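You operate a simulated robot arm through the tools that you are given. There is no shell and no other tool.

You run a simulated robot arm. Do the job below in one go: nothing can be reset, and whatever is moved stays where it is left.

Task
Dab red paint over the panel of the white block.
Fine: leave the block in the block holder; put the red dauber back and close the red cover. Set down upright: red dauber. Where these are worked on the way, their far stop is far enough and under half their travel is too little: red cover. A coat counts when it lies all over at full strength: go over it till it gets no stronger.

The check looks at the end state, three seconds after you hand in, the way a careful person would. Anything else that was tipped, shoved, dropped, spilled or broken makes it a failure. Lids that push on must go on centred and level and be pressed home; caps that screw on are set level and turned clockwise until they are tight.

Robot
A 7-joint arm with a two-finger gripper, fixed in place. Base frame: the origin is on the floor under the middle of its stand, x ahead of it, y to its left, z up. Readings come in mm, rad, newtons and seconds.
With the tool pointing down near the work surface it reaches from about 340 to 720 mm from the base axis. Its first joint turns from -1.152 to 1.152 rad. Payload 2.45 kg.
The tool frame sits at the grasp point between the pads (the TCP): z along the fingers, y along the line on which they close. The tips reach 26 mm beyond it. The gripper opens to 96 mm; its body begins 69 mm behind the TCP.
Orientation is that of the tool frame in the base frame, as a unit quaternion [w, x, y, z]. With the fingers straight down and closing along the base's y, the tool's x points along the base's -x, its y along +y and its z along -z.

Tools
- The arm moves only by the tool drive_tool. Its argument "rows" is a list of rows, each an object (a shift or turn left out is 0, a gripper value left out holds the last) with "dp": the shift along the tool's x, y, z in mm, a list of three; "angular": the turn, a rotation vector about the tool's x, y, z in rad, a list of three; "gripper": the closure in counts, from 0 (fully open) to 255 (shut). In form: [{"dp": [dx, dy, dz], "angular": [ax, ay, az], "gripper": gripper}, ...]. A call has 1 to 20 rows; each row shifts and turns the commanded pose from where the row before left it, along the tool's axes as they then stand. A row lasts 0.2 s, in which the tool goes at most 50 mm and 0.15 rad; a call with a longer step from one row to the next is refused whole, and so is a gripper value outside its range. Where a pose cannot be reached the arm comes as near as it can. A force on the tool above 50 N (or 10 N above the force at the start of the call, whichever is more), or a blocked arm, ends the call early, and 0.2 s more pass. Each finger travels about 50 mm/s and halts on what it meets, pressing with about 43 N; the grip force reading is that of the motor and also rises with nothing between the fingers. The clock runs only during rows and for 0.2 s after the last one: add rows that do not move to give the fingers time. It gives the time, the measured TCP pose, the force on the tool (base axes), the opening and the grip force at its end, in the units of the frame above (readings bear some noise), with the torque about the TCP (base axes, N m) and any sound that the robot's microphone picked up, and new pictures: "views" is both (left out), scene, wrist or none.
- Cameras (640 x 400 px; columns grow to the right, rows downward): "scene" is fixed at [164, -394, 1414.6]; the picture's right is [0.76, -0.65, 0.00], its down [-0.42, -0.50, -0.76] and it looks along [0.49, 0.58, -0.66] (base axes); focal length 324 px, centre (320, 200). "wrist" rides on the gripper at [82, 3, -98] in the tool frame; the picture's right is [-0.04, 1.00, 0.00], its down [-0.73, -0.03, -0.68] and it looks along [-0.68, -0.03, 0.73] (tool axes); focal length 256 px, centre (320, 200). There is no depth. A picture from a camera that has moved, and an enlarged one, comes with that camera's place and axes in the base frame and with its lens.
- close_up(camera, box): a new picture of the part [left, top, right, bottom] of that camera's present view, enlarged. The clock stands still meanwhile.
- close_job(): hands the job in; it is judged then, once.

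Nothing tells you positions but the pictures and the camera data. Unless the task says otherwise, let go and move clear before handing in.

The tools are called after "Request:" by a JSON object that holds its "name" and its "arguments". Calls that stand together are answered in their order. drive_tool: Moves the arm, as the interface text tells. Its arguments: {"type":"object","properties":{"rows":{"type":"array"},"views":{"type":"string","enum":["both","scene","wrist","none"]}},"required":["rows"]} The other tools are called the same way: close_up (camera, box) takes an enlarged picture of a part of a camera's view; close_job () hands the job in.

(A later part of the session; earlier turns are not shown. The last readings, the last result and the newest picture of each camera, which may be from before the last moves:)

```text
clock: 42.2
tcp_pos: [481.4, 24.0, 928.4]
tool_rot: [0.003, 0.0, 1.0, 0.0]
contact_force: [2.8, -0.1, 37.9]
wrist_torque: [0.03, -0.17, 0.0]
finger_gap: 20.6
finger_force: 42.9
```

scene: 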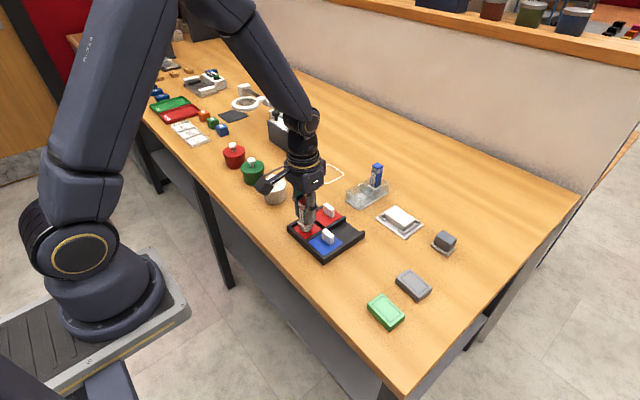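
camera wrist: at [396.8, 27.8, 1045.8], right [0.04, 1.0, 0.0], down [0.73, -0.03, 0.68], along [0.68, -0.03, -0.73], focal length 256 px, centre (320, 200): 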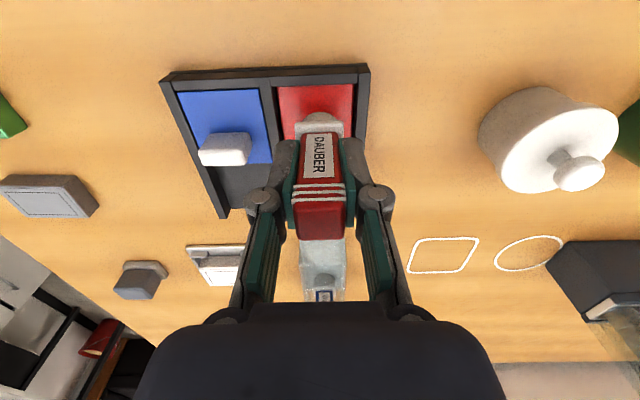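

The foam pressed onto the pad with about 38 N. I'll lift and inspect the foam end.

Request:
{"name": "drive_tool", "arguments": {"rows": [{"dp": [0, 0, -5]}, {"dp": [0, 0, -15]}, {"dp": [0, 0, -25]}, {"dp": [0, 0, -25]}, {"dp": [0, 0, 0]}, {"dp": [0, 0, 0]}]}}

Request:
{"name": "close_up", "arguments": {"camera": "scene", "box": [270, 150, 370, 250]}}

Request:
{"name": "close_up", "arguments": {"camera": "wrist", "box": [220, 60, 420, 260]}}

```text
clock: 43.6
tcp_pos: [479.0, 23.4, 998.3]
tool_rot: [0.0, 0.0, 1.0, 0.001]
contact_force: [0.5, 0.1, -0.2]
wrist_torque: [0.0, 0.03, -0.01]
finger_gap: 20.5
finger_force: 42.9
camera wrist: at [397.7, 28.2, 1096.0], right [0.04, 1.0, 0.0], down [0.73, -0.03, 0.68], along [0.68, -0.03, -0.73], focal length 256 px, centre (320, 200)
```

scene: 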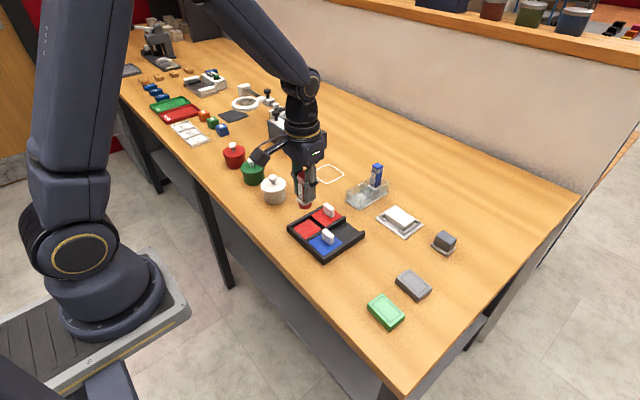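
wrist: 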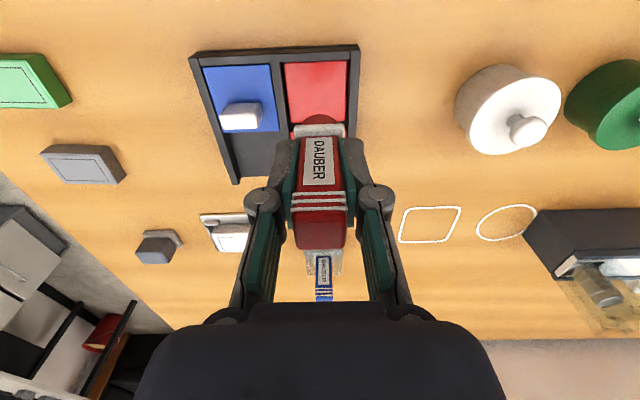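

```text
4.00 times, centred on (320, 200) of scene
camera zoom: at [164.0, -394.0, 1414.6], right [0.76, -0.65, 0.0], down [-0.42, -0.5, -0.76], along [0.49, 0.58, -0.66], focal length 1298 px, centre (320, 200)
```

zoom: 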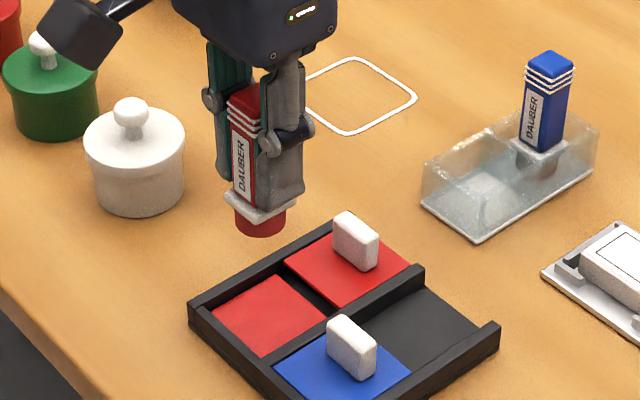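

```text
2.00 times, centred on (320, 160) of wrist
camera zoom: at [397.7, 28.2, 1096.0], right [0.04, 1.0, 0.0], down [0.73, -0.03, 0.68], along [0.68, -0.03, -0.73], focal length 512 px, centre (320, 280)
```

zoom: 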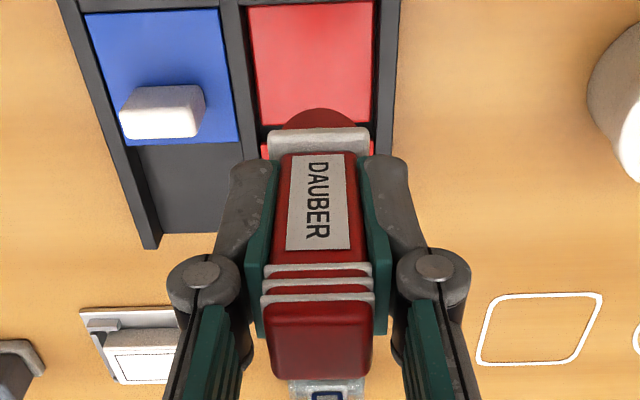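

The foam is loaded with red, though the dauber slid up about 4 mm in the grip, so I'll press more gently from now on. I'll carry it above the white block's panel at about (669, -92).

Request:
{"name": "drive_tool", "arguments": {"rows": [{"dp": [-37.9, -23.5, 0]}, {"dp": [-37.9, -23.5, 0]}, {"dp": [-37.9, -23.5, 0]}, {"dp": [-37.9, -23.5, 0]}, {"dp": [-38.1, -23.4, 0]}, {"dp": [0, 0, 20]}, {"dp": [0, 0, 20]}, {"dp": [0, 0, 0]}, {"dp": [0, 0, 0]}]}}

Request:
{"name": "close_up", "arguments": {"camera": "scene", "box": [360, 150, 440, 240]}}

Request:
{"name": "close_up", "arguments": {"camera": "wrist", "box": [220, 60, 420, 200]}}

```text
clock: 45.6
tcp_pos: [667.7, -94.1, 957.1]
tool_rot: [0.0, 0.001, 1.0, 0.001]
contact_force: [-0.6, 0.6, -0.3]
wrist_torque: [0.0, 0.0, 0.02]
finger_gap: 20.7
finger_force: 43.1
camera wrist: at [587.3, -90.0, 1055.4], right [0.04, 1.0, 0.0], down [0.73, -0.03, 0.68], along [0.68, -0.03, -0.73], focal length 256 px, centre (320, 200)
```

scene: 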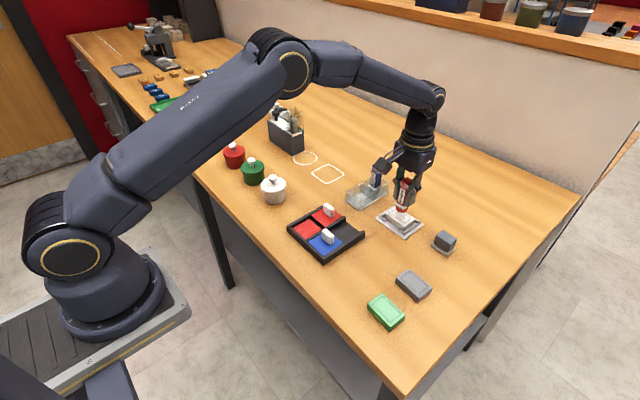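
wrist: 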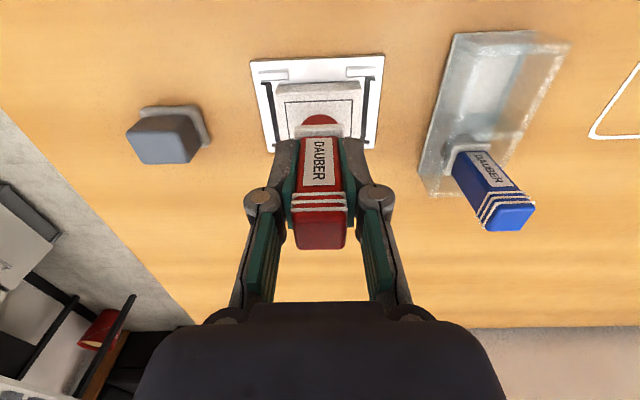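

```text
4.44 times, centred on (400, 195) of scene
camera zoom: at [164.0, -394.0, 1414.6], right [0.76, -0.65, 0.0], down [-0.42, -0.5, -0.76], along [0.49, 0.58, -0.66], focal length 1442 px, centre (-36, 222)
```

zoom: 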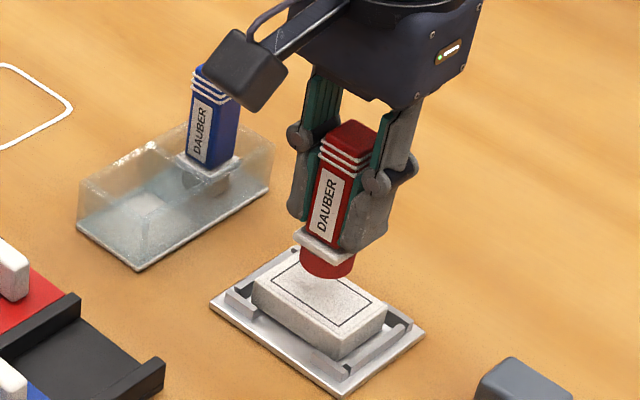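

```text
2.86 times, centred on (320, 130) of wrist
camera zoom: at [587.3, -90.0, 1055.4], right [0.04, 1.0, 0.0], down [0.73, -0.03, 0.68], along [0.68, -0.03, -0.73], focal length 731 px, centre (320, 400)
```

zoom: 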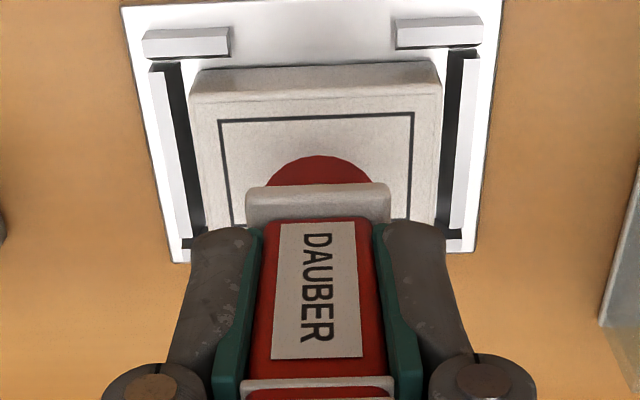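

The foam is centred over the panel. I'll lower most of the way and then feel for contact in small steps.

Request:
{"name": "drive_tool", "arguments": {"rows": [{"dp": [0, 0, 10]}, {"dp": [0, 0, 7]}, {"dp": [0, 0, 2]}, {"dp": [0, 0, 0]}], "views": "scene"}}

Request:
{"name": "close_up", "arguments": {"camera": "scene", "box": [375, 185, 425, 240]}}

```text
clock: 46.6
tcp_pos: [668.1, -94.3, 937.9]
tool_rot: [0.0, 0.0, 1.0, 0.0]
contact_force: [-0.3, 0.6, 1.6]
wrist_torque: [0.01, 0.03, -0.03]
finger_gap: 20.5
finger_force: 43.0
```

scene: 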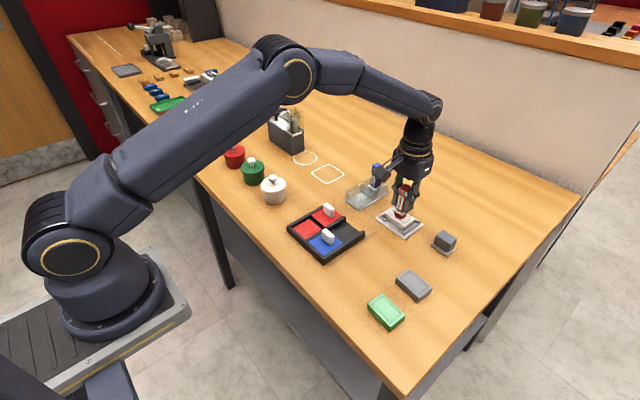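

```text
7.27 times, centred on (400, 212) of scene
camera zoom: at [164.0, -394.0, 1414.6], right [0.76, -0.65, 0.0], down [-0.42, -0.5, -0.76], along [0.49, 0.58, -0.66], focal length 2360 px, centre (-262, 109)
```

zoom: 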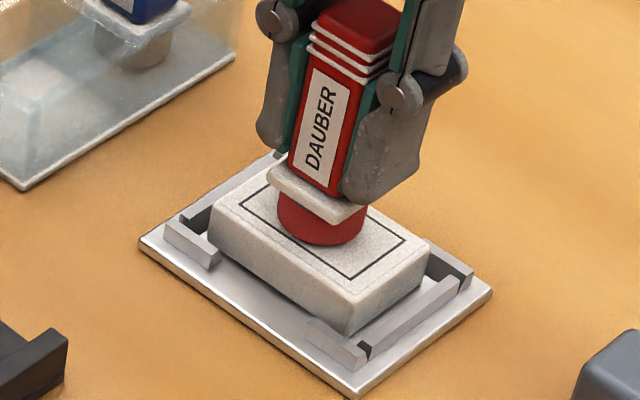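

Request:
{"name": "drive_tool", "arguments": {"rows": [{"dp": [0, 0, 1]}, {"dp": [0, 0, 0]}], "views": "none"}}

Request:
{"name": "drive_tool", "arguments": {"rows": [{"dp": [0, 0, 1]}, {"dp": [0, 0, 0]}], "views": "none"}}

```text
clock: 47.2
tcp_pos: [670.3, -93.1, 937.6]
tool_rot: [0.001, 0.0, 1.0, -0.001]
contact_force: [-0.3, 0.3, 8.5]
wrist_torque: [0.08, -0.02, -0.03]
finger_gap: 20.7
finger_force: 43.0
```

```text
clock: 47.8
tcp_pos: [668.0, -94.4, 936.9]
tool_rot: [0.003, 0.0, 1.0, 0.0]
contact_force: [-0.3, 0.4, 19.3]
wrist_torque: [0.02, 0.04, -0.02]
finger_gap: 20.5
finger_force: 42.9
```

Request:
{"name": "drive_tool", "arguments": {"rows": [{"dp": [0, 0, 0]}, {"dp": [0, 0, -6]}, {"dp": [0, 0, -24]}, {"dp": [40, 0, -20]}, {"dp": [40, 0, 0]}, {"dp": [0, 0, 0]}, {"dp": [0, 0, 0]}]}}

Request:
{"name": "close_up", "arguments": {"camera": "scene", "box": [375, 185, 425, 240]}}

Request:
{"name": "close_up", "arguments": {"camera": "wrist", "box": [220, 60, 420, 260]}}

```text
clock: 49.4
tcp_pos: [587.4, -94.0, 986.2]
tool_rot: [-0.001, 0.0, 1.0, 0.0]
contact_force: [-0.2, -0.2, -0.1]
wrist_torque: [-0.01, -0.01, -0.04]
finger_gap: 20.4
finger_force: 42.6
camera wrist: at [505.9, -90.6, 1084.3], right [0.04, 1.0, 0.0], down [0.73, -0.03, 0.68], along [0.68, -0.03, -0.73], focal length 256 px, centre (320, 200)
```

scene: 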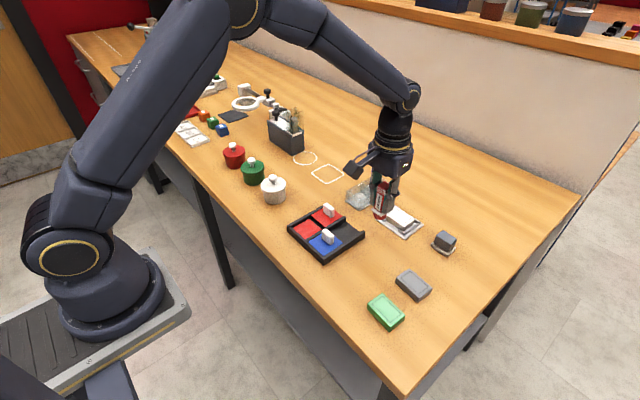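
wrist: 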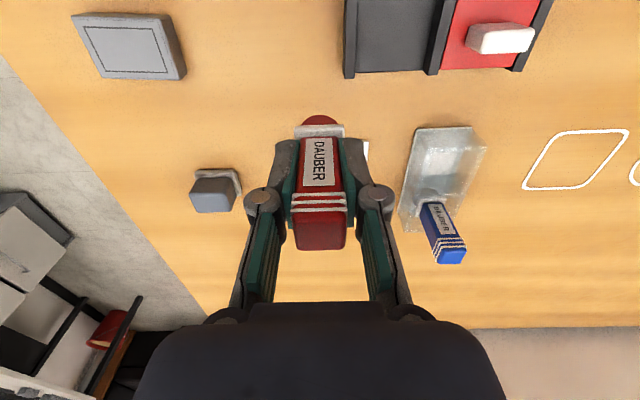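

```text
7.27 times, centred on (400, 212) of scene
camera zoom: at [164.0, -394.0, 1414.6], right [0.76, -0.65, 0.0], down [-0.42, -0.5, -0.76], along [0.49, 0.58, -0.66], focal length 2360 px, centre (-262, 109)
```

zoom: 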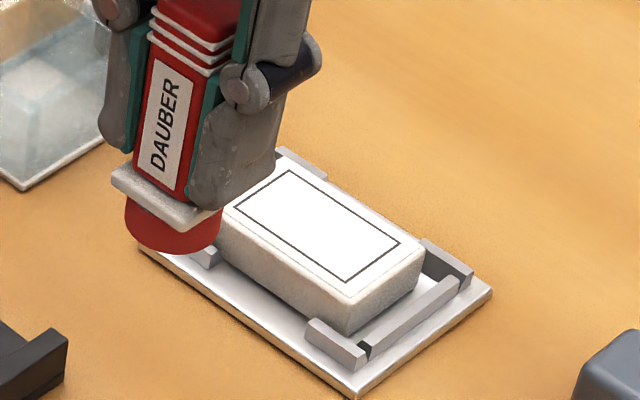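

```text
2.00 times, centred on (320, 160) of wrist
camera zoom: at [505.9, -90.6, 1084.3], right [0.04, 1.0, 0.0], down [0.73, -0.03, 0.68], along [0.68, -0.03, -0.73], focal length 512 px, centre (320, 280)
```

zoom: 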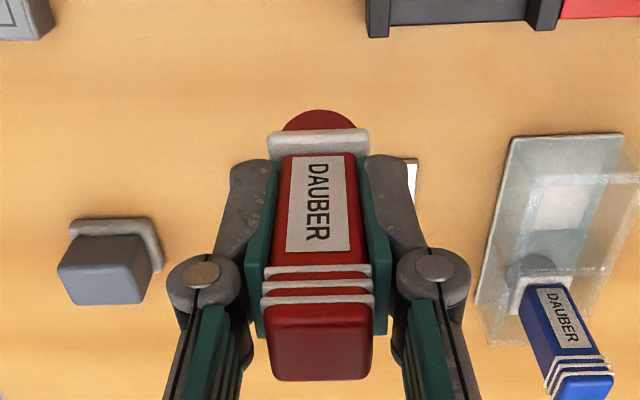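

Request:
{"name": "close_up", "arguments": {"camera": "scene", "box": [388, 205, 418, 228]}}

```text
16.00 times, centred on (403, 216) of scene
camera zoom: at [164.0, -394.0, 1414.6], right [0.76, -0.65, 0.0], down [-0.42, -0.5, -0.76], along [0.49, 0.58, -0.66], focal length 5192 px, centre (-1008, -64)
```

zoom: 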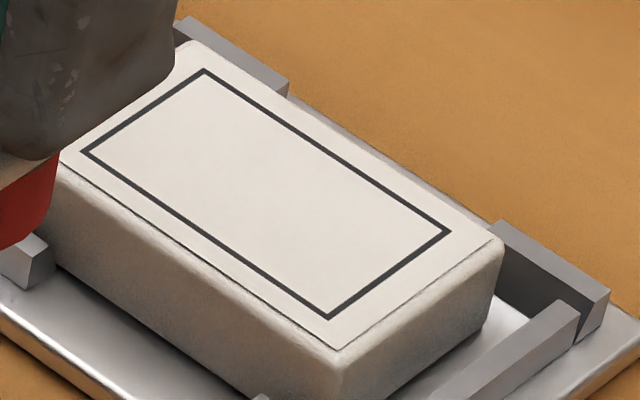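

There's no mark yet after a press of about 19 N. I'll go back and press more firmly for longer, still under the slip force.

Request:
{"name": "drive_tool", "arguments": {"rows": [{"dp": [-40, 0, 0]}, {"dp": [-40, 0, 0]}, {"dp": [0, 0, 25]}, {"dp": [0, 0, 17]}, {"dp": [0, 0, 6]}, {"dp": [0, 0, 1]}, {"dp": [0, 0, 1]}, {"dp": [0, 0, 0.5]}, {"dp": [0, 0, 0]}, {"dp": [0, 0, 0]}], "views": "none"}}

Request:
{"name": "drive_tool", "arguments": {"rows": [{"dp": [0, 0, 0.5]}, {"dp": [0, 0, 0]}, {"dp": [0, 0, 0]}], "views": "none"}}

```text
clock: 51.6
tcp_pos: [670.2, -94.0, 937.7]
tool_rot: [0.003, 0.0, 1.0, -0.001]
contact_force: [-2.0, 0.5, 25.8]
wrist_torque: [0.0, 0.08, 0.0]
finger_gap: 20.7
finger_force: 43.1
```

```text
clock: 52.4
tcp_pos: [669.3, -95.0, 938.1]
tool_rot: [0.003, -0.001, 1.0, 0.0]
contact_force: [1.6, 0.2, 28.6]
wrist_torque: [0.01, -0.08, 0.03]
finger_gap: 20.7
finger_force: 42.8
```

Request:
{"name": "drive_tool", "arguments": {"rows": [{"dp": [0, 0, -1]}, {"dp": [0, 0, -8]}, {"dp": [0, 0, -20]}, {"dp": [0, 0, -20]}, {"dp": [40, 0, 0]}, {"dp": [40, 0, 0]}, {"dp": [0, 0, 0]}], "views": "scene"}}

Request:
{"name": "close_up", "arguments": {"camera": "scene", "box": [375, 185, 425, 240]}}

```text
clock: 54.0
tcp_pos: [589.3, -93.8, 984.1]
tool_rot: [0.0, -0.001, 1.0, 0.0]
contact_force: [-0.6, 0.4, 0.2]
wrist_torque: [0.0, 0.0, -0.01]
finger_gap: 20.6
finger_force: 43.0
```

scene: 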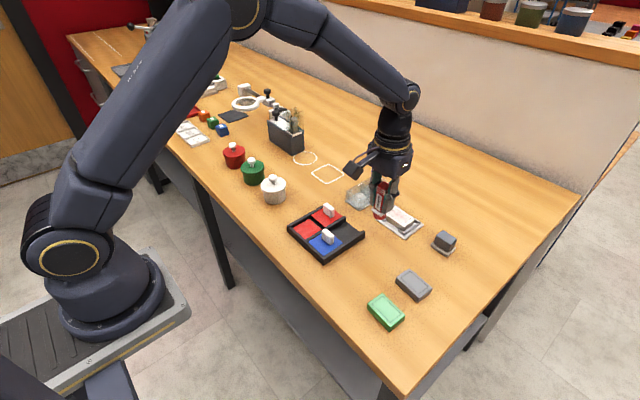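

```text
7.27 times, centred on (400, 212) of scene
camera zoom: at [164.0, -394.0, 1414.6], right [0.76, -0.65, 0.0], down [-0.42, -0.5, -0.76], along [0.49, 0.58, -0.66], focal length 2360 px, centre (-262, 109)
```

zoom: 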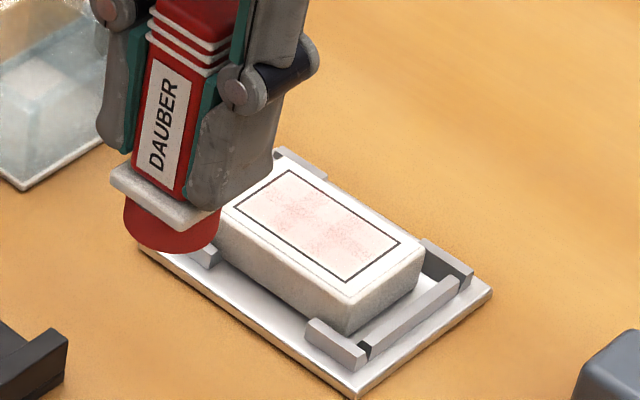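

Request:
{"name": "close_up", "arguments": {"camera": "scene", "box": [388, 205, 418, 228]}}

```text
16.00 times, centred on (403, 216) of scene
camera zoom: at [164.0, -394.0, 1414.6], right [0.76, -0.65, 0.0], down [-0.42, -0.5, -0.76], along [0.49, 0.58, -0.66], focal length 5192 px, centre (-1008, -64)
```

zoom: 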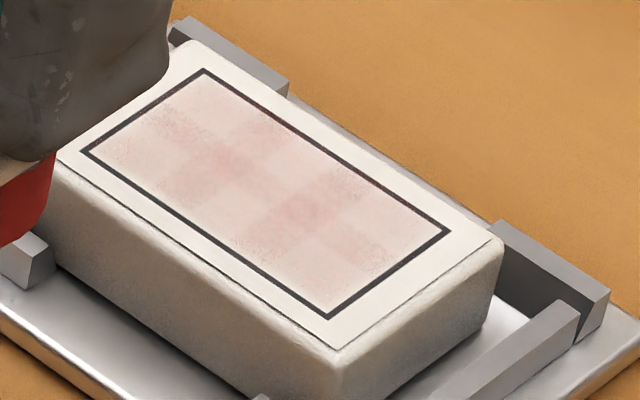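

The firmer press left a faint, patchy pink coat, so pressing near 28 N transfers paint. I'll dab in a grid over the whole panel at that pressure.

Request:
{"name": "drive_tool", "arguments": {"rows": [{"dp": [-37, -7.5, 0]}, {"dp": [-37, -7.5, 0]}, {"dp": [0, 0, 25]}, {"dp": [0, 0, 18]}, {"dp": [0, 0, 4.5]}, {"dp": [0, 0, 1.5]}, {"dp": [0, 0, 0]}, {"dp": [0, 0, -6]}, {"dp": [0, 15, 0]}, {"dp": [0, 0, 4.5]}, {"dp": [0, 0, 1.5]}, {"dp": [0, 0, 0]}, {"dp": [0, 0, -6]}, {"dp": [0, 15, 0]}, {"dp": [0, 0, 4.5]}, {"dp": [0, 0, 1.5]}, {"dp": [0, 0, 0]}], "views": "none"}}

Request:
{"name": "drive_tool", "arguments": {"rows": [{"dp": [0, 0, -6]}, {"dp": [-12, 0, 0]}, {"dp": [0, 0, 4.5]}, {"dp": [0, 0, 1.5]}, {"dp": [0, 0, 0]}, {"dp": [0, 0, -6]}, {"dp": [0, -15, 0]}, {"dp": [0, 0, 4.5]}, {"dp": [0, 0, 1.5]}, {"dp": [0, 0, 0]}, {"dp": [0, 0, -6]}, {"dp": [0, -15, 0]}, {"dp": [0, 0, 4.5]}, {"dp": [0, 0, 1.5]}, {"dp": [0, 0, 0]}], "views": "none"}}

Request:
{"name": "drive_tool", "arguments": {"rows": [{"dp": [0, 0, -6]}, {"dp": [0, 0, -20]}, {"dp": [0, 0, -23]}, {"dp": [43, 7.5, 0]}, {"dp": [43, 7.5, 0]}, {"dp": [0, 0, 0]}], "views": "both"}}

Request:
{"name": "close_up", "arguments": {"camera": "scene", "box": [388, 205, 418, 228]}}

Request:
{"name": "close_up", "arguments": {"camera": "wrist", "box": [220, 60, 420, 260]}}

```text
clock: 57.6
tcp_pos: [663.6, -78.7, 936.6]
tool_rot: [0.001, 0.0, 1.0, 0.0]
contact_force: [-5.9, 1.0, 24.6]
wrist_torque: [0.02, 0.23, -0.01]
finger_gap: 20.6
finger_force: 42.9
```

```text
clock: 60.8
tcp_pos: [674.7, -109.3, 936.3]
tool_rot: [0.002, 0.001, 1.0, 0.0]
contact_force: [-4.7, 1.5, 21.8]
wrist_torque: [0.06, 0.19, 0.0]
finger_gap: 20.4
finger_force: 42.9
```

```text
clock: 62.2
tcp_pos: [588.2, -93.7, 983.9]
tool_rot: [-0.001, 0.0, 1.0, 0.0]
contact_force: [-0.4, 0.0, -0.3]
wrist_torque: [0.01, 0.01, -0.01]
finger_gap: 20.5
finger_force: 43.1
camera wrist: at [507.1, -89.6, 1081.8], right [0.04, 1.0, 0.0], down [0.73, -0.03, 0.68], along [0.68, -0.03, -0.73], focal length 256 px, centre (320, 200)
```

scene: 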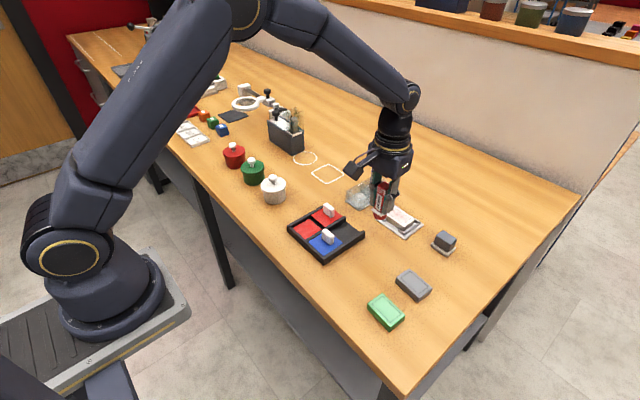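
wrist: 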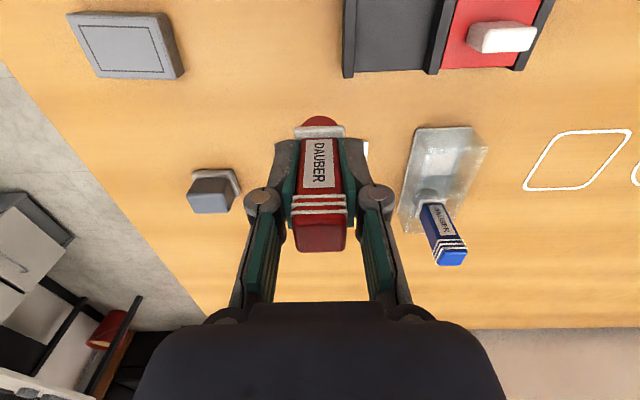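

```text
16.00 times, centred on (403, 216) of scene
camera zoom: at [164.0, -394.0, 1414.6], right [0.76, -0.65, 0.0], down [-0.42, -0.5, -0.76], along [0.49, 0.58, -0.66], focal length 5192 px, centre (-1008, -64)
```

zoom: 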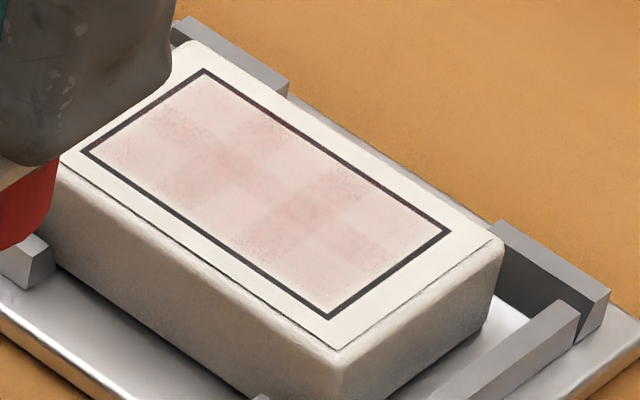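

```text
2.00 times, centred on (320, 160) of wrist
camera zoom: at [507.1, -89.6, 1081.8], right [0.04, 1.0, 0.0], down [0.73, -0.03, 0.68], along [0.68, -0.03, -0.73], focal length 512 px, centre (320, 280)
```

zoom: 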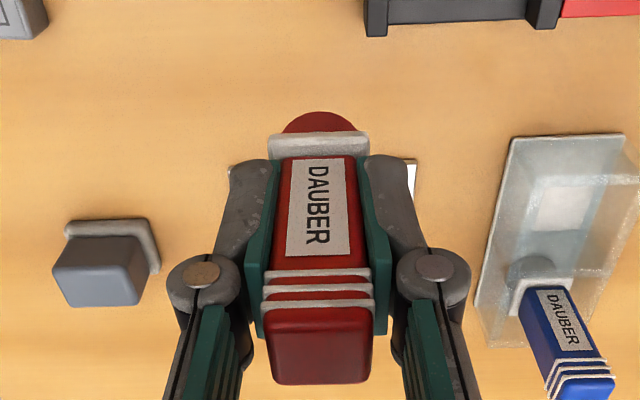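

The six lighter dabs barely changed it, as the dauber had crept up a little and they reached only about 22–25 N. I'll try one press to about 30 N with a longer hold and compare.

Request:
{"name": "drive_tool", "arguments": {"rows": [{"dp": [-40, 0, 0]}, {"dp": [-40, 0, 0]}, {"dp": [0, 0, 25]}, {"dp": [0, 0, 18]}, {"dp": [0, 0, 4.5]}, {"dp": [0, 0, 1.5]}, {"dp": [0, 0, 0.5]}, {"dp": [0, 0, 0]}], "views": "none"}}

Request:
{"name": "drive_tool", "arguments": {"rows": [{"dp": [0, 0, 0.5]}, {"dp": [0, 0, 0]}, {"dp": [0, 0, 0]}, {"dp": [0, 0, 0]}], "views": "none"}}

```text
clock: 64.0
tcp_pos: [670.2, -95.2, 936.6]
tool_rot: [0.002, 0.0, 1.0, -0.001]
contact_force: [-3.9, 1.2, 30.0]
wrist_torque: [0.05, 0.14, 0.01]
finger_gap: 20.5
finger_force: 43.0
```

```text
clock: 65.0
tcp_pos: [669.8, -93.5, 936.9]
tool_rot: [0.003, -0.001, 1.0, -0.001]
contact_force: [1.9, 0.4, 31.5]
wrist_torque: [0.0, -0.19, 0.0]
finger_gap: 20.7
finger_force: 43.4
```

Request:
{"name": "drive_tool", "arguments": {"rows": [{"dp": [0, 0, -7]}, {"dp": [0, 0, -20]}, {"dp": [0, 0, -23]}, {"dp": [40, 0, 0]}, {"dp": [40, 0, 0]}, {"dp": [0, 0, 0]}], "views": "scene"}}

Request:
{"name": "close_up", "arguments": {"camera": "scene", "box": [388, 205, 418, 228]}}

```text
clock: 66.4
tcp_pos: [588.2, -95.3, 983.0]
tool_rot: [0.001, 0.001, 1.0, 0.0]
contact_force: [0.4, -0.3, -0.1]
wrist_torque: [-0.04, 0.0, -0.03]
finger_gap: 20.7
finger_force: 42.9
```

scene: 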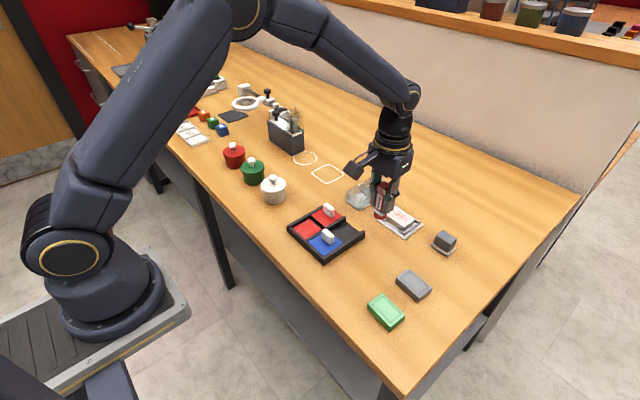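

```text
16.00 times, centred on (403, 216) of scene
camera zoom: at [164.0, -394.0, 1414.6], right [0.76, -0.65, 0.0], down [-0.42, -0.5, -0.76], along [0.49, 0.58, -0.66], focal length 5192 px, centre (-1008, -64)
```

zoom: 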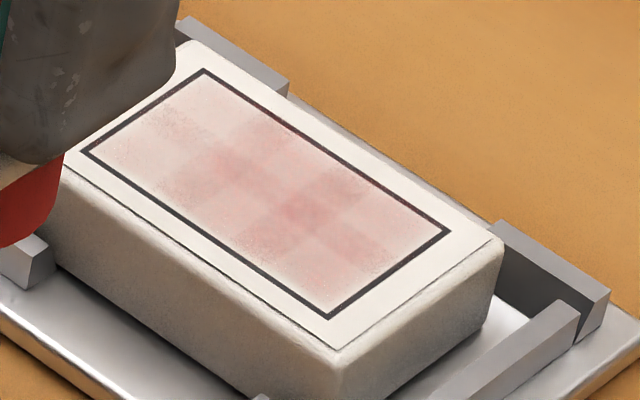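

The coat is slowly deepening, and presses around 30 N count. I'll check how far the fingertips are from the dauber's collar, since resting on it would stop the creep.

Request:
{"name": "close_up", "arguments": {"camera": "scene", "box": [360, 165, 410, 225]}}

Request:
{"name": "close_up", "arguments": {"camera": "wrist", "box": [260, 100, 380, 190]}}

```text
6.67 times, centred on (385, 195) of scene
camera zoom: at [164.0, -394.0, 1414.6], right [0.76, -0.65, 0.0], down [-0.42, -0.5, -0.76], along [0.49, 0.58, -0.66], focal length 2163 px, centre (-113, 233)
```

zoom: 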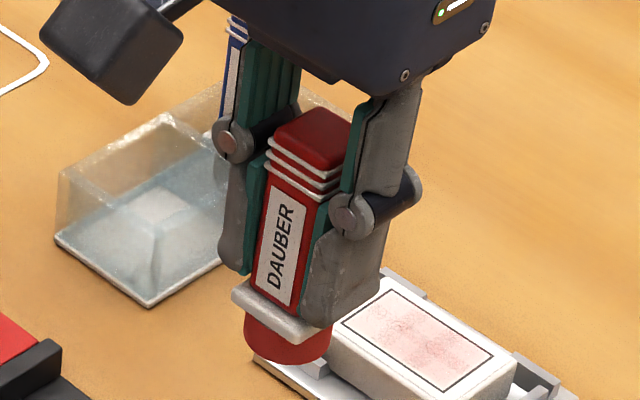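

```text
4.44 times, centred on (320, 145) of wrist
camera zoom: at [507.1, -90.1, 1082.5], right [0.04, 1.0, 0.0], down [0.73, -0.03, 0.68], along [0.68, -0.03, -0.73], focal length 1138 px, centre (320, 444)
```

zoom: 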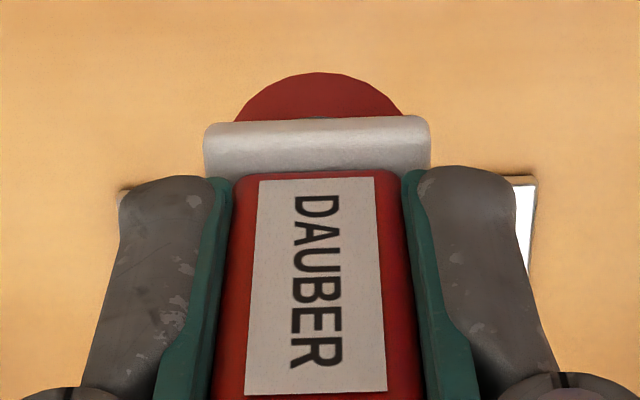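

The fingertips are now almost on the collar, so further slip is blocked. I'll press at the centre at about 40 N and check the effect.

Request:
{"name": "drive_tool", "arguments": {"rows": [{"dp": [-40, 0, 0]}, {"dp": [-40, 0, 0]}, {"dp": [0, 0, 25]}, {"dp": [0, 0, 18]}, {"dp": [0, 0, 4.5]}, {"dp": [0, 0, 1.5]}, {"dp": [0, 0, 1]}, {"dp": [0, 0, 0.5]}, {"dp": [0, 0, 0]}], "views": "none"}}

```text
clock: 68.4
tcp_pos: [670.9, -94.7, 936.6]
tool_rot: [0.003, 0.0, 1.0, 0.0]
contact_force: [-3.8, 2.8, 32.5]
wrist_torque: [0.12, 0.11, -0.01]
finger_gap: 20.6
finger_force: 43.9
```

Request:
{"name": "drive_tool", "arguments": {"rows": [{"dp": [0, 0, 0.7]}, {"dp": [0, 0, 0]}], "views": "none"}}

Request:
{"name": "drive_tool", "arguments": {"rows": [{"dp": [0, 0, 0.7]}, {"dp": [0, 0, 0]}], "views": "none"}}

```text
clock: 69.0
tcp_pos: [670.9, -93.6, 935.2]
tool_rot: [0.004, 0.0, 1.0, -0.001]
contact_force: [-0.1, 1.1, 34.9]
wrist_torque: [0.08, -0.11, -0.03]
finger_gap: 20.6
finger_force: 42.7
```

```text
clock: 69.6
tcp_pos: [670.8, -93.9, 936.0]
tool_rot: [0.003, -0.001, 1.0, -0.001]
contact_force: [0.2, 1.3, 36.6]
wrist_torque: [0.05, -0.09, -0.03]
finger_gap: 20.6
finger_force: 42.9
```

Request:
{"name": "drive_tool", "arguments": {"rows": [{"dp": [0, 0, 0]}, {"dp": [0, 0, -9]}, {"dp": [0, 0, -20]}, {"dp": [0, 0, -23]}, {"dp": [40, 0, 0]}, {"dp": [40, 0, 0]}, {"dp": [0, 0, 0]}], "views": "both"}}

Request:
{"name": "close_up", "arguments": {"camera": "scene", "box": [388, 205, 418, 228]}}

Request:
{"name": "close_up", "arguments": {"camera": "wrist", "box": [260, 100, 380, 190]}}

```text
clock: 71.2
tcp_pos: [588.4, -93.9, 983.1]
tool_rot: [0.0, 0.0, 1.0, 0.0]
contact_force: [-0.4, -0.4, 0.1]
wrist_torque: [-0.02, 0.04, 0.0]
finger_gap: 20.8
finger_force: 42.8
camera wrist: at [506.3, -89.9, 1081.8], right [0.04, 1.0, 0.0], down [0.73, -0.03, 0.68], along [0.68, -0.03, -0.73], focal length 256 px, centre (320, 200)
```

scene: 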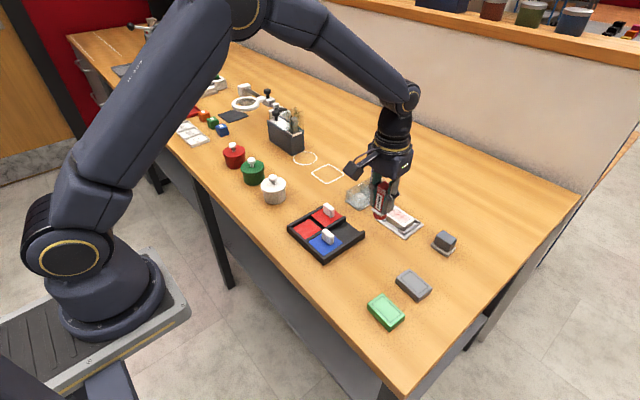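
wrist: 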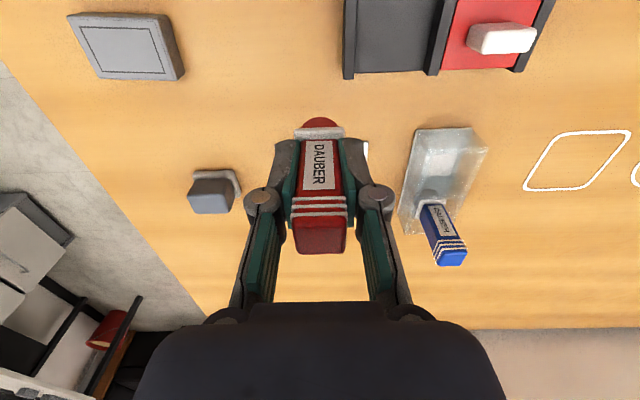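

```text
16.00 times, centred on (403, 216) of scene
camera zoom: at [164.0, -394.0, 1414.6], right [0.76, -0.65, 0.0], down [-0.42, -0.5, -0.76], along [0.49, 0.58, -0.66], focal length 5192 px, centre (-1008, -64)
```

zoom: 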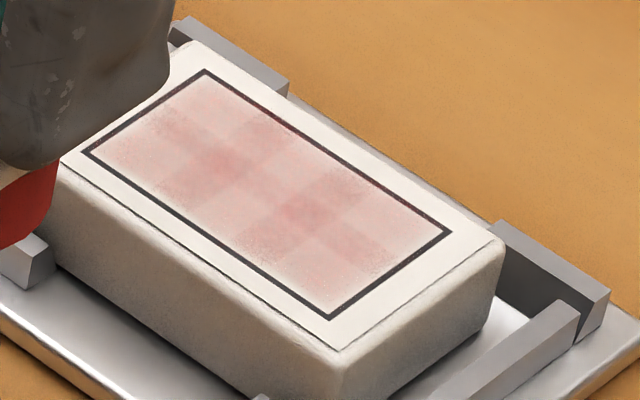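

```text
4.44 times, centred on (320, 145) of wrist
camera zoom: at [506.3, -89.9, 1081.8], right [0.04, 1.0, 0.0], down [0.73, -0.03, 0.68], along [0.68, -0.03, -0.73], focal length 1138 px, centre (320, 444)
```

zoom: 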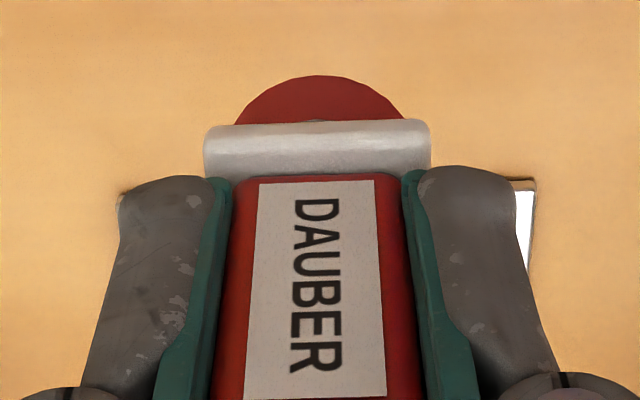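

The coat is only slightly stronger and each press gives less, so the foam is probably running dry. I'll go back to the paint pad to reload.

Request:
{"name": "drive_tool", "arguments": {"rows": [{"dp": [27.3, 29.5, 0]}, {"dp": [27.3, 29.5, 0]}, {"dp": [27.3, 29.5, 0]}, {"dp": [27.3, 29.5, 0]}, {"dp": [0, 0, 25]}, {"dp": [0, 0, 20]}, {"dp": [0, 0, 7]}, {"dp": [0, 0, 2]}, {"dp": [0, 0, 1.5]}, {"dp": [0, 0, 1]}, {"dp": [0, 0, 0]}], "views": "scene"}}

Request:
{"name": "close_up", "arguments": {"camera": "scene", "box": [280, 190, 350, 250]}}

```text
clock: 73.6
tcp_pos: [479.1, 23.7, 927.8]
tool_rot: [-0.001, -0.001, 1.0, 0.0]
contact_force: [0.2, -0.4, -0.3]
wrist_torque: [-0.01, 0.01, -0.02]
finger_gap: 20.6
finger_force: 43.0
```

scene: 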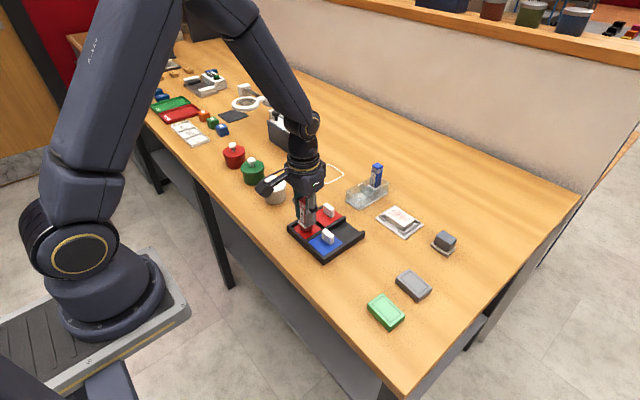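

```text
6.67 times, centred on (315, 220) of scene
camera zoom: at [164.0, -394.0, 1414.6], right [0.76, -0.65, 0.0], down [-0.42, -0.5, -0.76], along [0.49, 0.58, -0.66], focal length 2163 px, centre (353, 67)
```

zoom: 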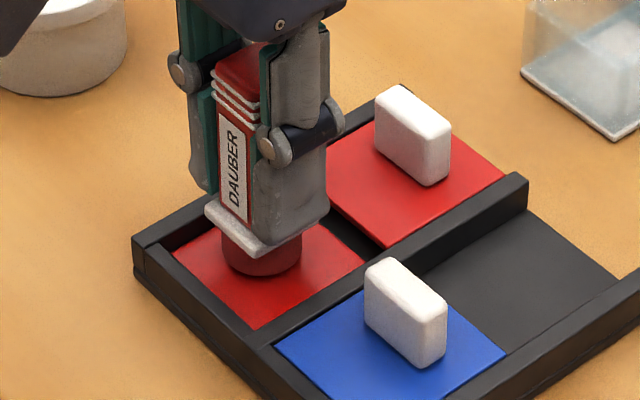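

Request:
{"name": "drive_tool", "arguments": {"rows": [{"dp": [0, 0, 1]}, {"dp": [0, 0, 1]}, {"dp": [0, 0, 0]}], "views": "none"}}

Request:
{"name": "drive_tool", "arguments": {"rows": [{"dp": [0, 0, 1]}, {"dp": [0, 0, 1]}, {"dp": [0, 0, 0]}], "views": "none"}}

```text
clock: 74.4
tcp_pos: [479.7, 23.2, 925.3]
tool_rot: [0.001, 0.0, 1.0, 0.0]
contact_force: [-7.5, -0.8, 31.8]
wrist_torque: [-0.01, 0.27, 0.0]
finger_gap: 20.5
finger_force: 43.3
```

```text
clock: 75.2
tcp_pos: [479.6, 23.9, 924.8]
tool_rot: [0.003, 0.001, 1.0, 0.0]
contact_force: [-0.8, 1.6, 37.1]
wrist_torque: [0.07, -0.08, 0.01]
finger_gap: 20.6
finger_force: 42.8
```

Reloaded at about 37 N. I'll return to the panel and dab at the corners and centre with firm presses.

Request:
{"name": "drive_tool", "arguments": {"rows": [{"dp": [0, 0, -6]}, {"dp": [0, 0, -25]}, {"dp": [0, 0, -29.4]}, {"dp": [-36.84, -26, 0]}, {"dp": [-36.84, -26, 0]}, {"dp": [-36.84, -26, 0]}, {"dp": [-36.84, -26, 0]}, {"dp": [-36.84, -26, 0]}, {"dp": [0, 0, 25]}, {"dp": [0, 0, 21]}, {"dp": [0, 0, 4]}, {"dp": [0, 0, 2.5]}, {"dp": [0, 0, 0]}], "views": "none"}}

Request:
{"name": "drive_tool", "arguments": {"rows": [{"dp": [0, 0, -6.5]}, {"dp": [0, 24, 0]}, {"dp": [0, 0, 4]}, {"dp": [0, 0, 2.5]}, {"dp": [0, 0, 0]}], "views": "none"}}

Request:
{"name": "drive_tool", "arguments": {"rows": [{"dp": [0, 0, -6.5]}, {"dp": [0, 0, -20]}, {"dp": [0, 0, -26]}, {"dp": [37.5, -6, 0]}, {"dp": [37.5, -6, 0]}, {"dp": [0, 0, 0]}], "views": "both"}}

Request:
{"name": "close_up", "arguments": {"camera": "scene", "box": [388, 205, 418, 228]}}

Request:
{"name": "close_up", "arguments": {"camera": "wrist", "box": [260, 100, 380, 190]}}

```text
clock: 78.0
tcp_pos: [663.9, -106.7, 934.0]
tool_rot: [0.002, 0.0, 1.0, -0.001]
contact_force: [-5.9, 1.2, 24.3]
wrist_torque: [-0.01, 0.23, 0.0]
finger_gap: 20.7
finger_force: 43.0
```

```text
clock: 79.2
tcp_pos: [664.0, -81.6, 933.8]
tool_rot: [0.001, 0.0, 1.0, -0.001]
contact_force: [-5.9, 1.1, 24.4]
wrist_torque: [0.07, 0.17, 0.01]
finger_gap: 20.5
finger_force: 42.8
```

```text
clock: 80.6
tcp_pos: [588.4, -94.9, 985.0]
tool_rot: [0.0, 0.0, 1.0, 0.0]
contact_force: [-0.3, -0.4, -0.2]
wrist_torque: [0.01, 0.02, -0.01]
finger_gap: 20.9
finger_force: 43.6
camera wrist: at [507.0, -89.7, 1082.6], right [0.04, 1.0, 0.0], down [0.73, -0.03, 0.68], along [0.68, -0.03, -0.73], focal length 256 px, centre (320, 200)
```

scene: 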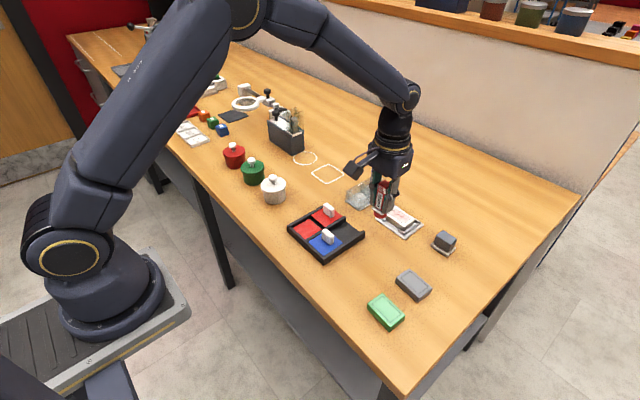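
wrist: 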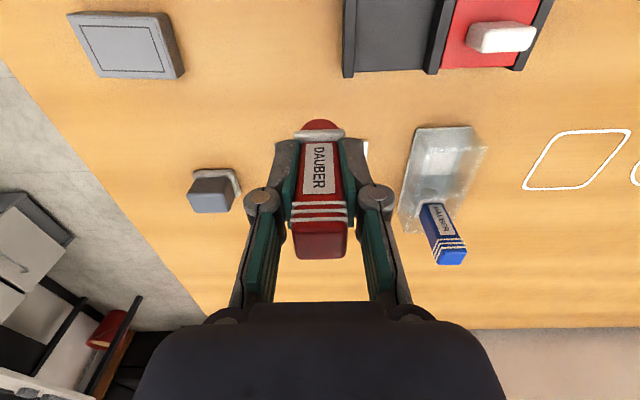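

```text
16.00 times, centred on (403, 216) of scene
camera zoom: at [164.0, -394.0, 1414.6], right [0.76, -0.65, 0.0], down [-0.42, -0.5, -0.76], along [0.49, 0.58, -0.66], focal length 5192 px, centre (-1008, -64)
```

zoom: 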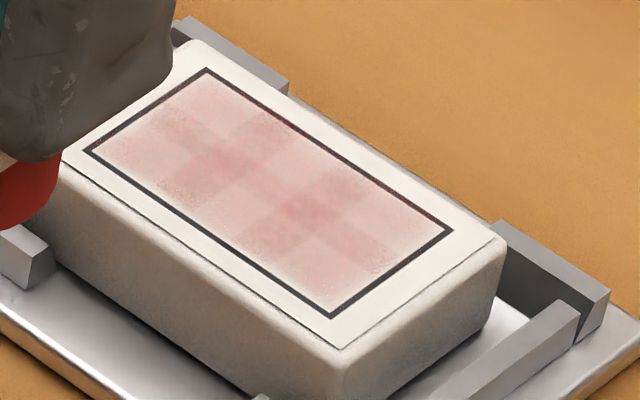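

```text
4.44 times, centred on (320, 145) of wrist
camera zoom: at [507.0, -89.7, 1082.6], right [0.04, 1.0, 0.0], down [0.73, -0.03, 0.68], along [0.68, -0.03, -0.73], focal length 1138 px, centre (320, 444)
```

zoom: 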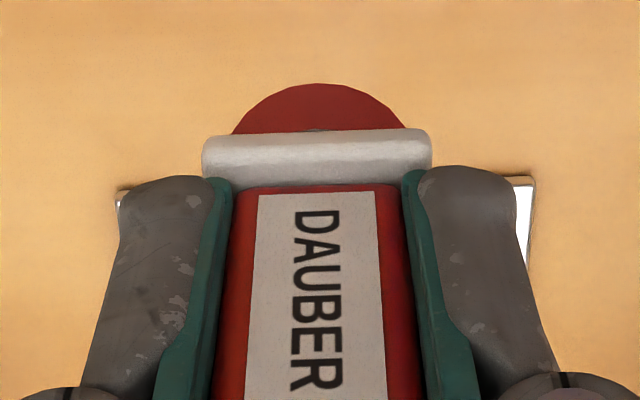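

The coat is a bit stronger again. To see whether paint builds locally and per dab, I'll make several firm dabs on the +y half only and compare the halves.

Request:
{"name": "drive_tool", "arguments": {"rows": [{"dp": [-40, 6, 0]}, {"dp": [-40, 6, 0]}, {"dp": [0, 0, 25]}, {"dp": [0, 0, 22.5]}, {"dp": [0, 0, 4]}, {"dp": [0, 0, 2.5]}, {"dp": [0, 0, 0]}, {"dp": [0, 0, -6.5]}, {"dp": [0, 0, 4]}, {"dp": [0, 0, 2.5]}, {"dp": [0, 0, 0]}, {"dp": [0, 0, -6.5]}, {"dp": [0, 0, 4]}, {"dp": [0, 0, 2.5]}, {"dp": [0, 0, 0]}], "views": "none"}}

Request:
{"name": "drive_tool", "arguments": {"rows": [{"dp": [0, 0, -6.5]}, {"dp": [0, 0, 4]}, {"dp": [0, 0, 2.5]}, {"dp": [0, 0, 0]}, {"dp": [0, 0, -6.5]}, {"dp": [0, 0, 4]}, {"dp": [0, 0, 2.5]}, {"dp": [0, 0, 0]}, {"dp": [0, 0, -6.5]}, {"dp": [0, 0, 4]}, {"dp": [0, 0, 2.5]}, {"dp": [0, 0, 0]}], "views": "none"}}

Request:
{"name": "drive_tool", "arguments": {"rows": [{"dp": [0, 0, -6.5]}, {"dp": [0, 0, -20]}, {"dp": [0, 0, -27.5]}, {"dp": [40, -6, 0]}, {"dp": [40, -6, 0]}, {"dp": [0, 0, 0]}], "views": "both"}}

Request:
{"name": "close_up", "arguments": {"camera": "scene", "box": [388, 205, 418, 228]}}

Request:
{"name": "close_up", "arguments": {"camera": "wrist", "box": [260, 100, 380, 190]}}

```text
clock: 83.8
tcp_pos: [668.2, -82.4, 933.0]
tool_rot: [0.002, 0.0, 1.0, 0.0]
contact_force: [-9.5, 1.1, 37.1]
wrist_torque: [0.04, 0.28, -0.01]
finger_gap: 20.5
finger_force: 43.1
```

```text
clock: 86.4
tcp_pos: [667.3, -82.4, 932.0]
tool_rot: [0.002, 0.0, 1.0, -0.001]
contact_force: [-9.4, 1.8, 35.1]
wrist_torque: [0.06, 0.35, 0.02]
finger_gap: 20.8
finger_force: 43.5
```

```text
clock: 87.8
tcp_pos: [586.8, -95.9, 984.4]
tool_rot: [0.0, 0.0, 1.0, 0.0]
contact_force: [0.1, 0.3, -0.2]
wrist_torque: [0.01, 0.02, -0.03]
finger_gap: 20.5
finger_force: 43.2
camera wrist: at [505.7, -91.2, 1082.1], right [0.04, 1.0, 0.0], down [0.73, -0.03, 0.68], along [0.68, -0.03, -0.73], focal length 256 px, centre (320, 200)
```

scene: 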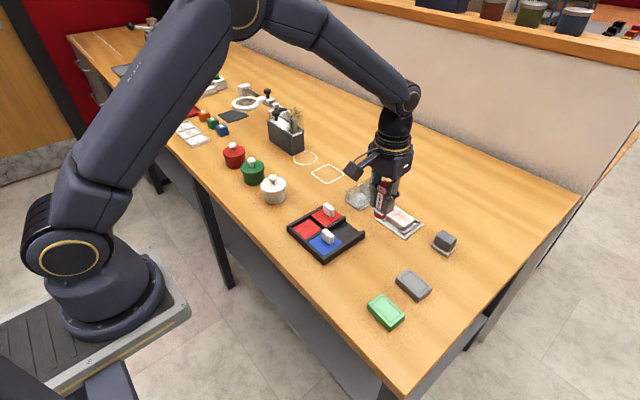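
wrist: 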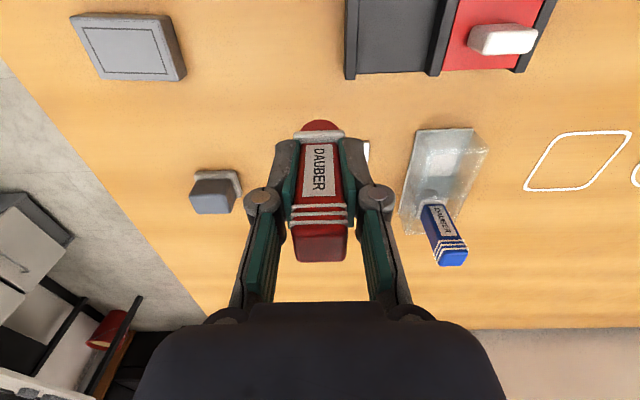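

```text
16.00 times, centred on (403, 216) of scene
camera zoom: at [164.0, -394.0, 1414.6], right [0.76, -0.65, 0.0], down [-0.42, -0.5, -0.76], along [0.49, 0.58, -0.66], focal length 5192 px, centre (-1008, -64)
```

zoom: 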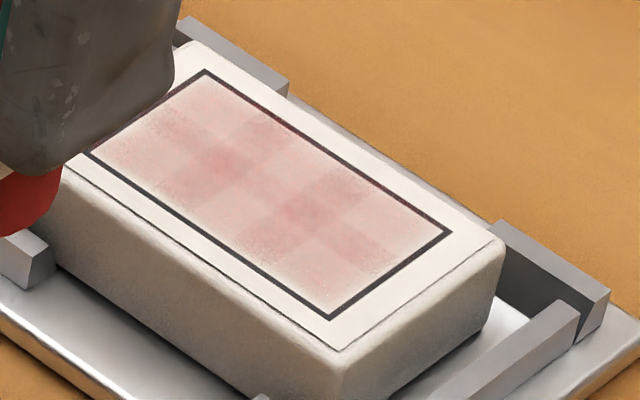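

```text
4.44 times, centred on (320, 145) of wrist
camera zoom: at [505.7, -91.2, 1082.1], right [0.04, 1.0, 0.0], down [0.73, -0.03, 0.68], along [0.68, -0.03, -0.73], focal length 1138 px, centre (320, 444)
```

zoom: 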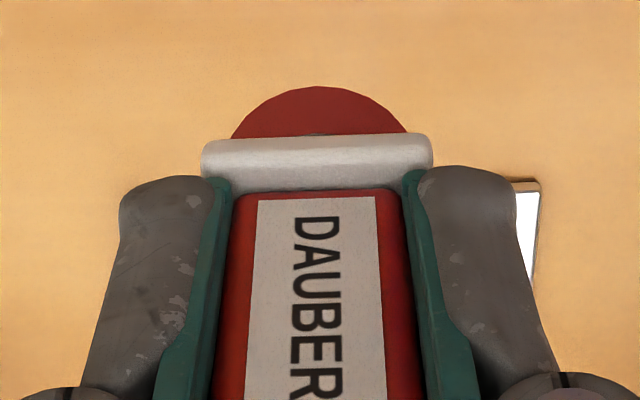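

Quick dabs made no visible difference, so I'll test a long, steady hold at the centre.

Request:
{"name": "drive_tool", "arguments": {"rows": [{"dp": [-40, 0, 0]}, {"dp": [-40, 0, 0]}, {"dp": [0, 0, 25]}, {"dp": [0, 0, 22.5]}, {"dp": [0, 0, 4]}, {"dp": [0, 0, 2]}, {"dp": [0, 0, 0]}, {"dp": [0, 0, 0]}, {"dp": [0, 0, 0]}, {"dp": [0, 0, 0]}, {"dp": [0, 0, 0]}, {"dp": [0, 0, 0]}, {"dp": [0, 0, 0]}, {"dp": [0, 0, 0]}, {"dp": [0, 0, 0]}, {"dp": [0, 0, 0]}, {"dp": [0, 0, 0]}, {"dp": [0, 0, 0]}, {"dp": [0, 0, 0]}, {"dp": [0, 0, 0]}], "views": "none"}}

Request:
{"name": "drive_tool", "arguments": {"rows": [{"dp": [0, 0, 0]}, {"dp": [0, 0, 0]}, {"dp": [0, 0, 0]}, {"dp": [0, 0, 0]}, {"dp": [0, 0, 0]}, {"dp": [0, 0, 0]}, {"dp": [0, 0, 0]}, {"dp": [0, 0, 0]}, {"dp": [0, 0, 0]}, {"dp": [0, 0, 0]}, {"dp": [0, 0, -6]}, {"dp": [0, 0, -20]}, {"dp": [0, 0, -27.5]}, {"dp": [40, 0, 0]}, {"dp": [40, 0, 0]}, {"dp": [0, 0, 0]}], "views": "scene"}}

Request:
{"name": "close_up", "arguments": {"camera": "scene", "box": [388, 205, 418, 228]}}

```text
clock: 92.0
tcp_pos: [668.6, -95.9, 931.7]
tool_rot: [0.001, 0.0, 1.0, 0.0]
contact_force: [0.9, -0.3, 26.9]
wrist_torque: [0.01, -0.16, -0.02]
finger_gap: 20.5
finger_force: 43.3
```

```text
clock: 95.4
tcp_pos: [586.6, -92.8, 983.9]
tool_rot: [-0.001, 0.0, 1.0, 0.0]
contact_force: [-0.1, -0.8, 0.6]
wrist_torque: [0.0, -0.01, -0.01]
finger_gap: 20.6
finger_force: 42.5
```

scene: 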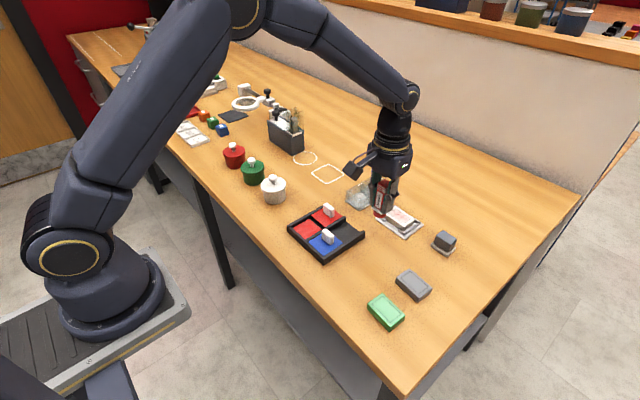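

```text
16.00 times, centred on (403, 216) of scene
camera zoom: at [164.0, -394.0, 1414.6], right [0.76, -0.65, 0.0], down [-0.42, -0.5, -0.76], along [0.49, 0.58, -0.66], focal length 5192 px, centre (-1008, -64)
```

zoom: 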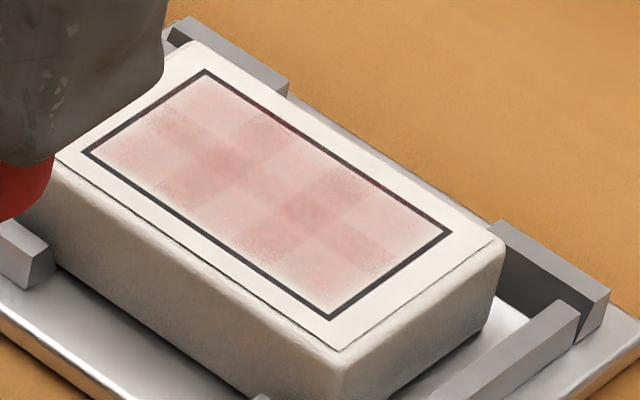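

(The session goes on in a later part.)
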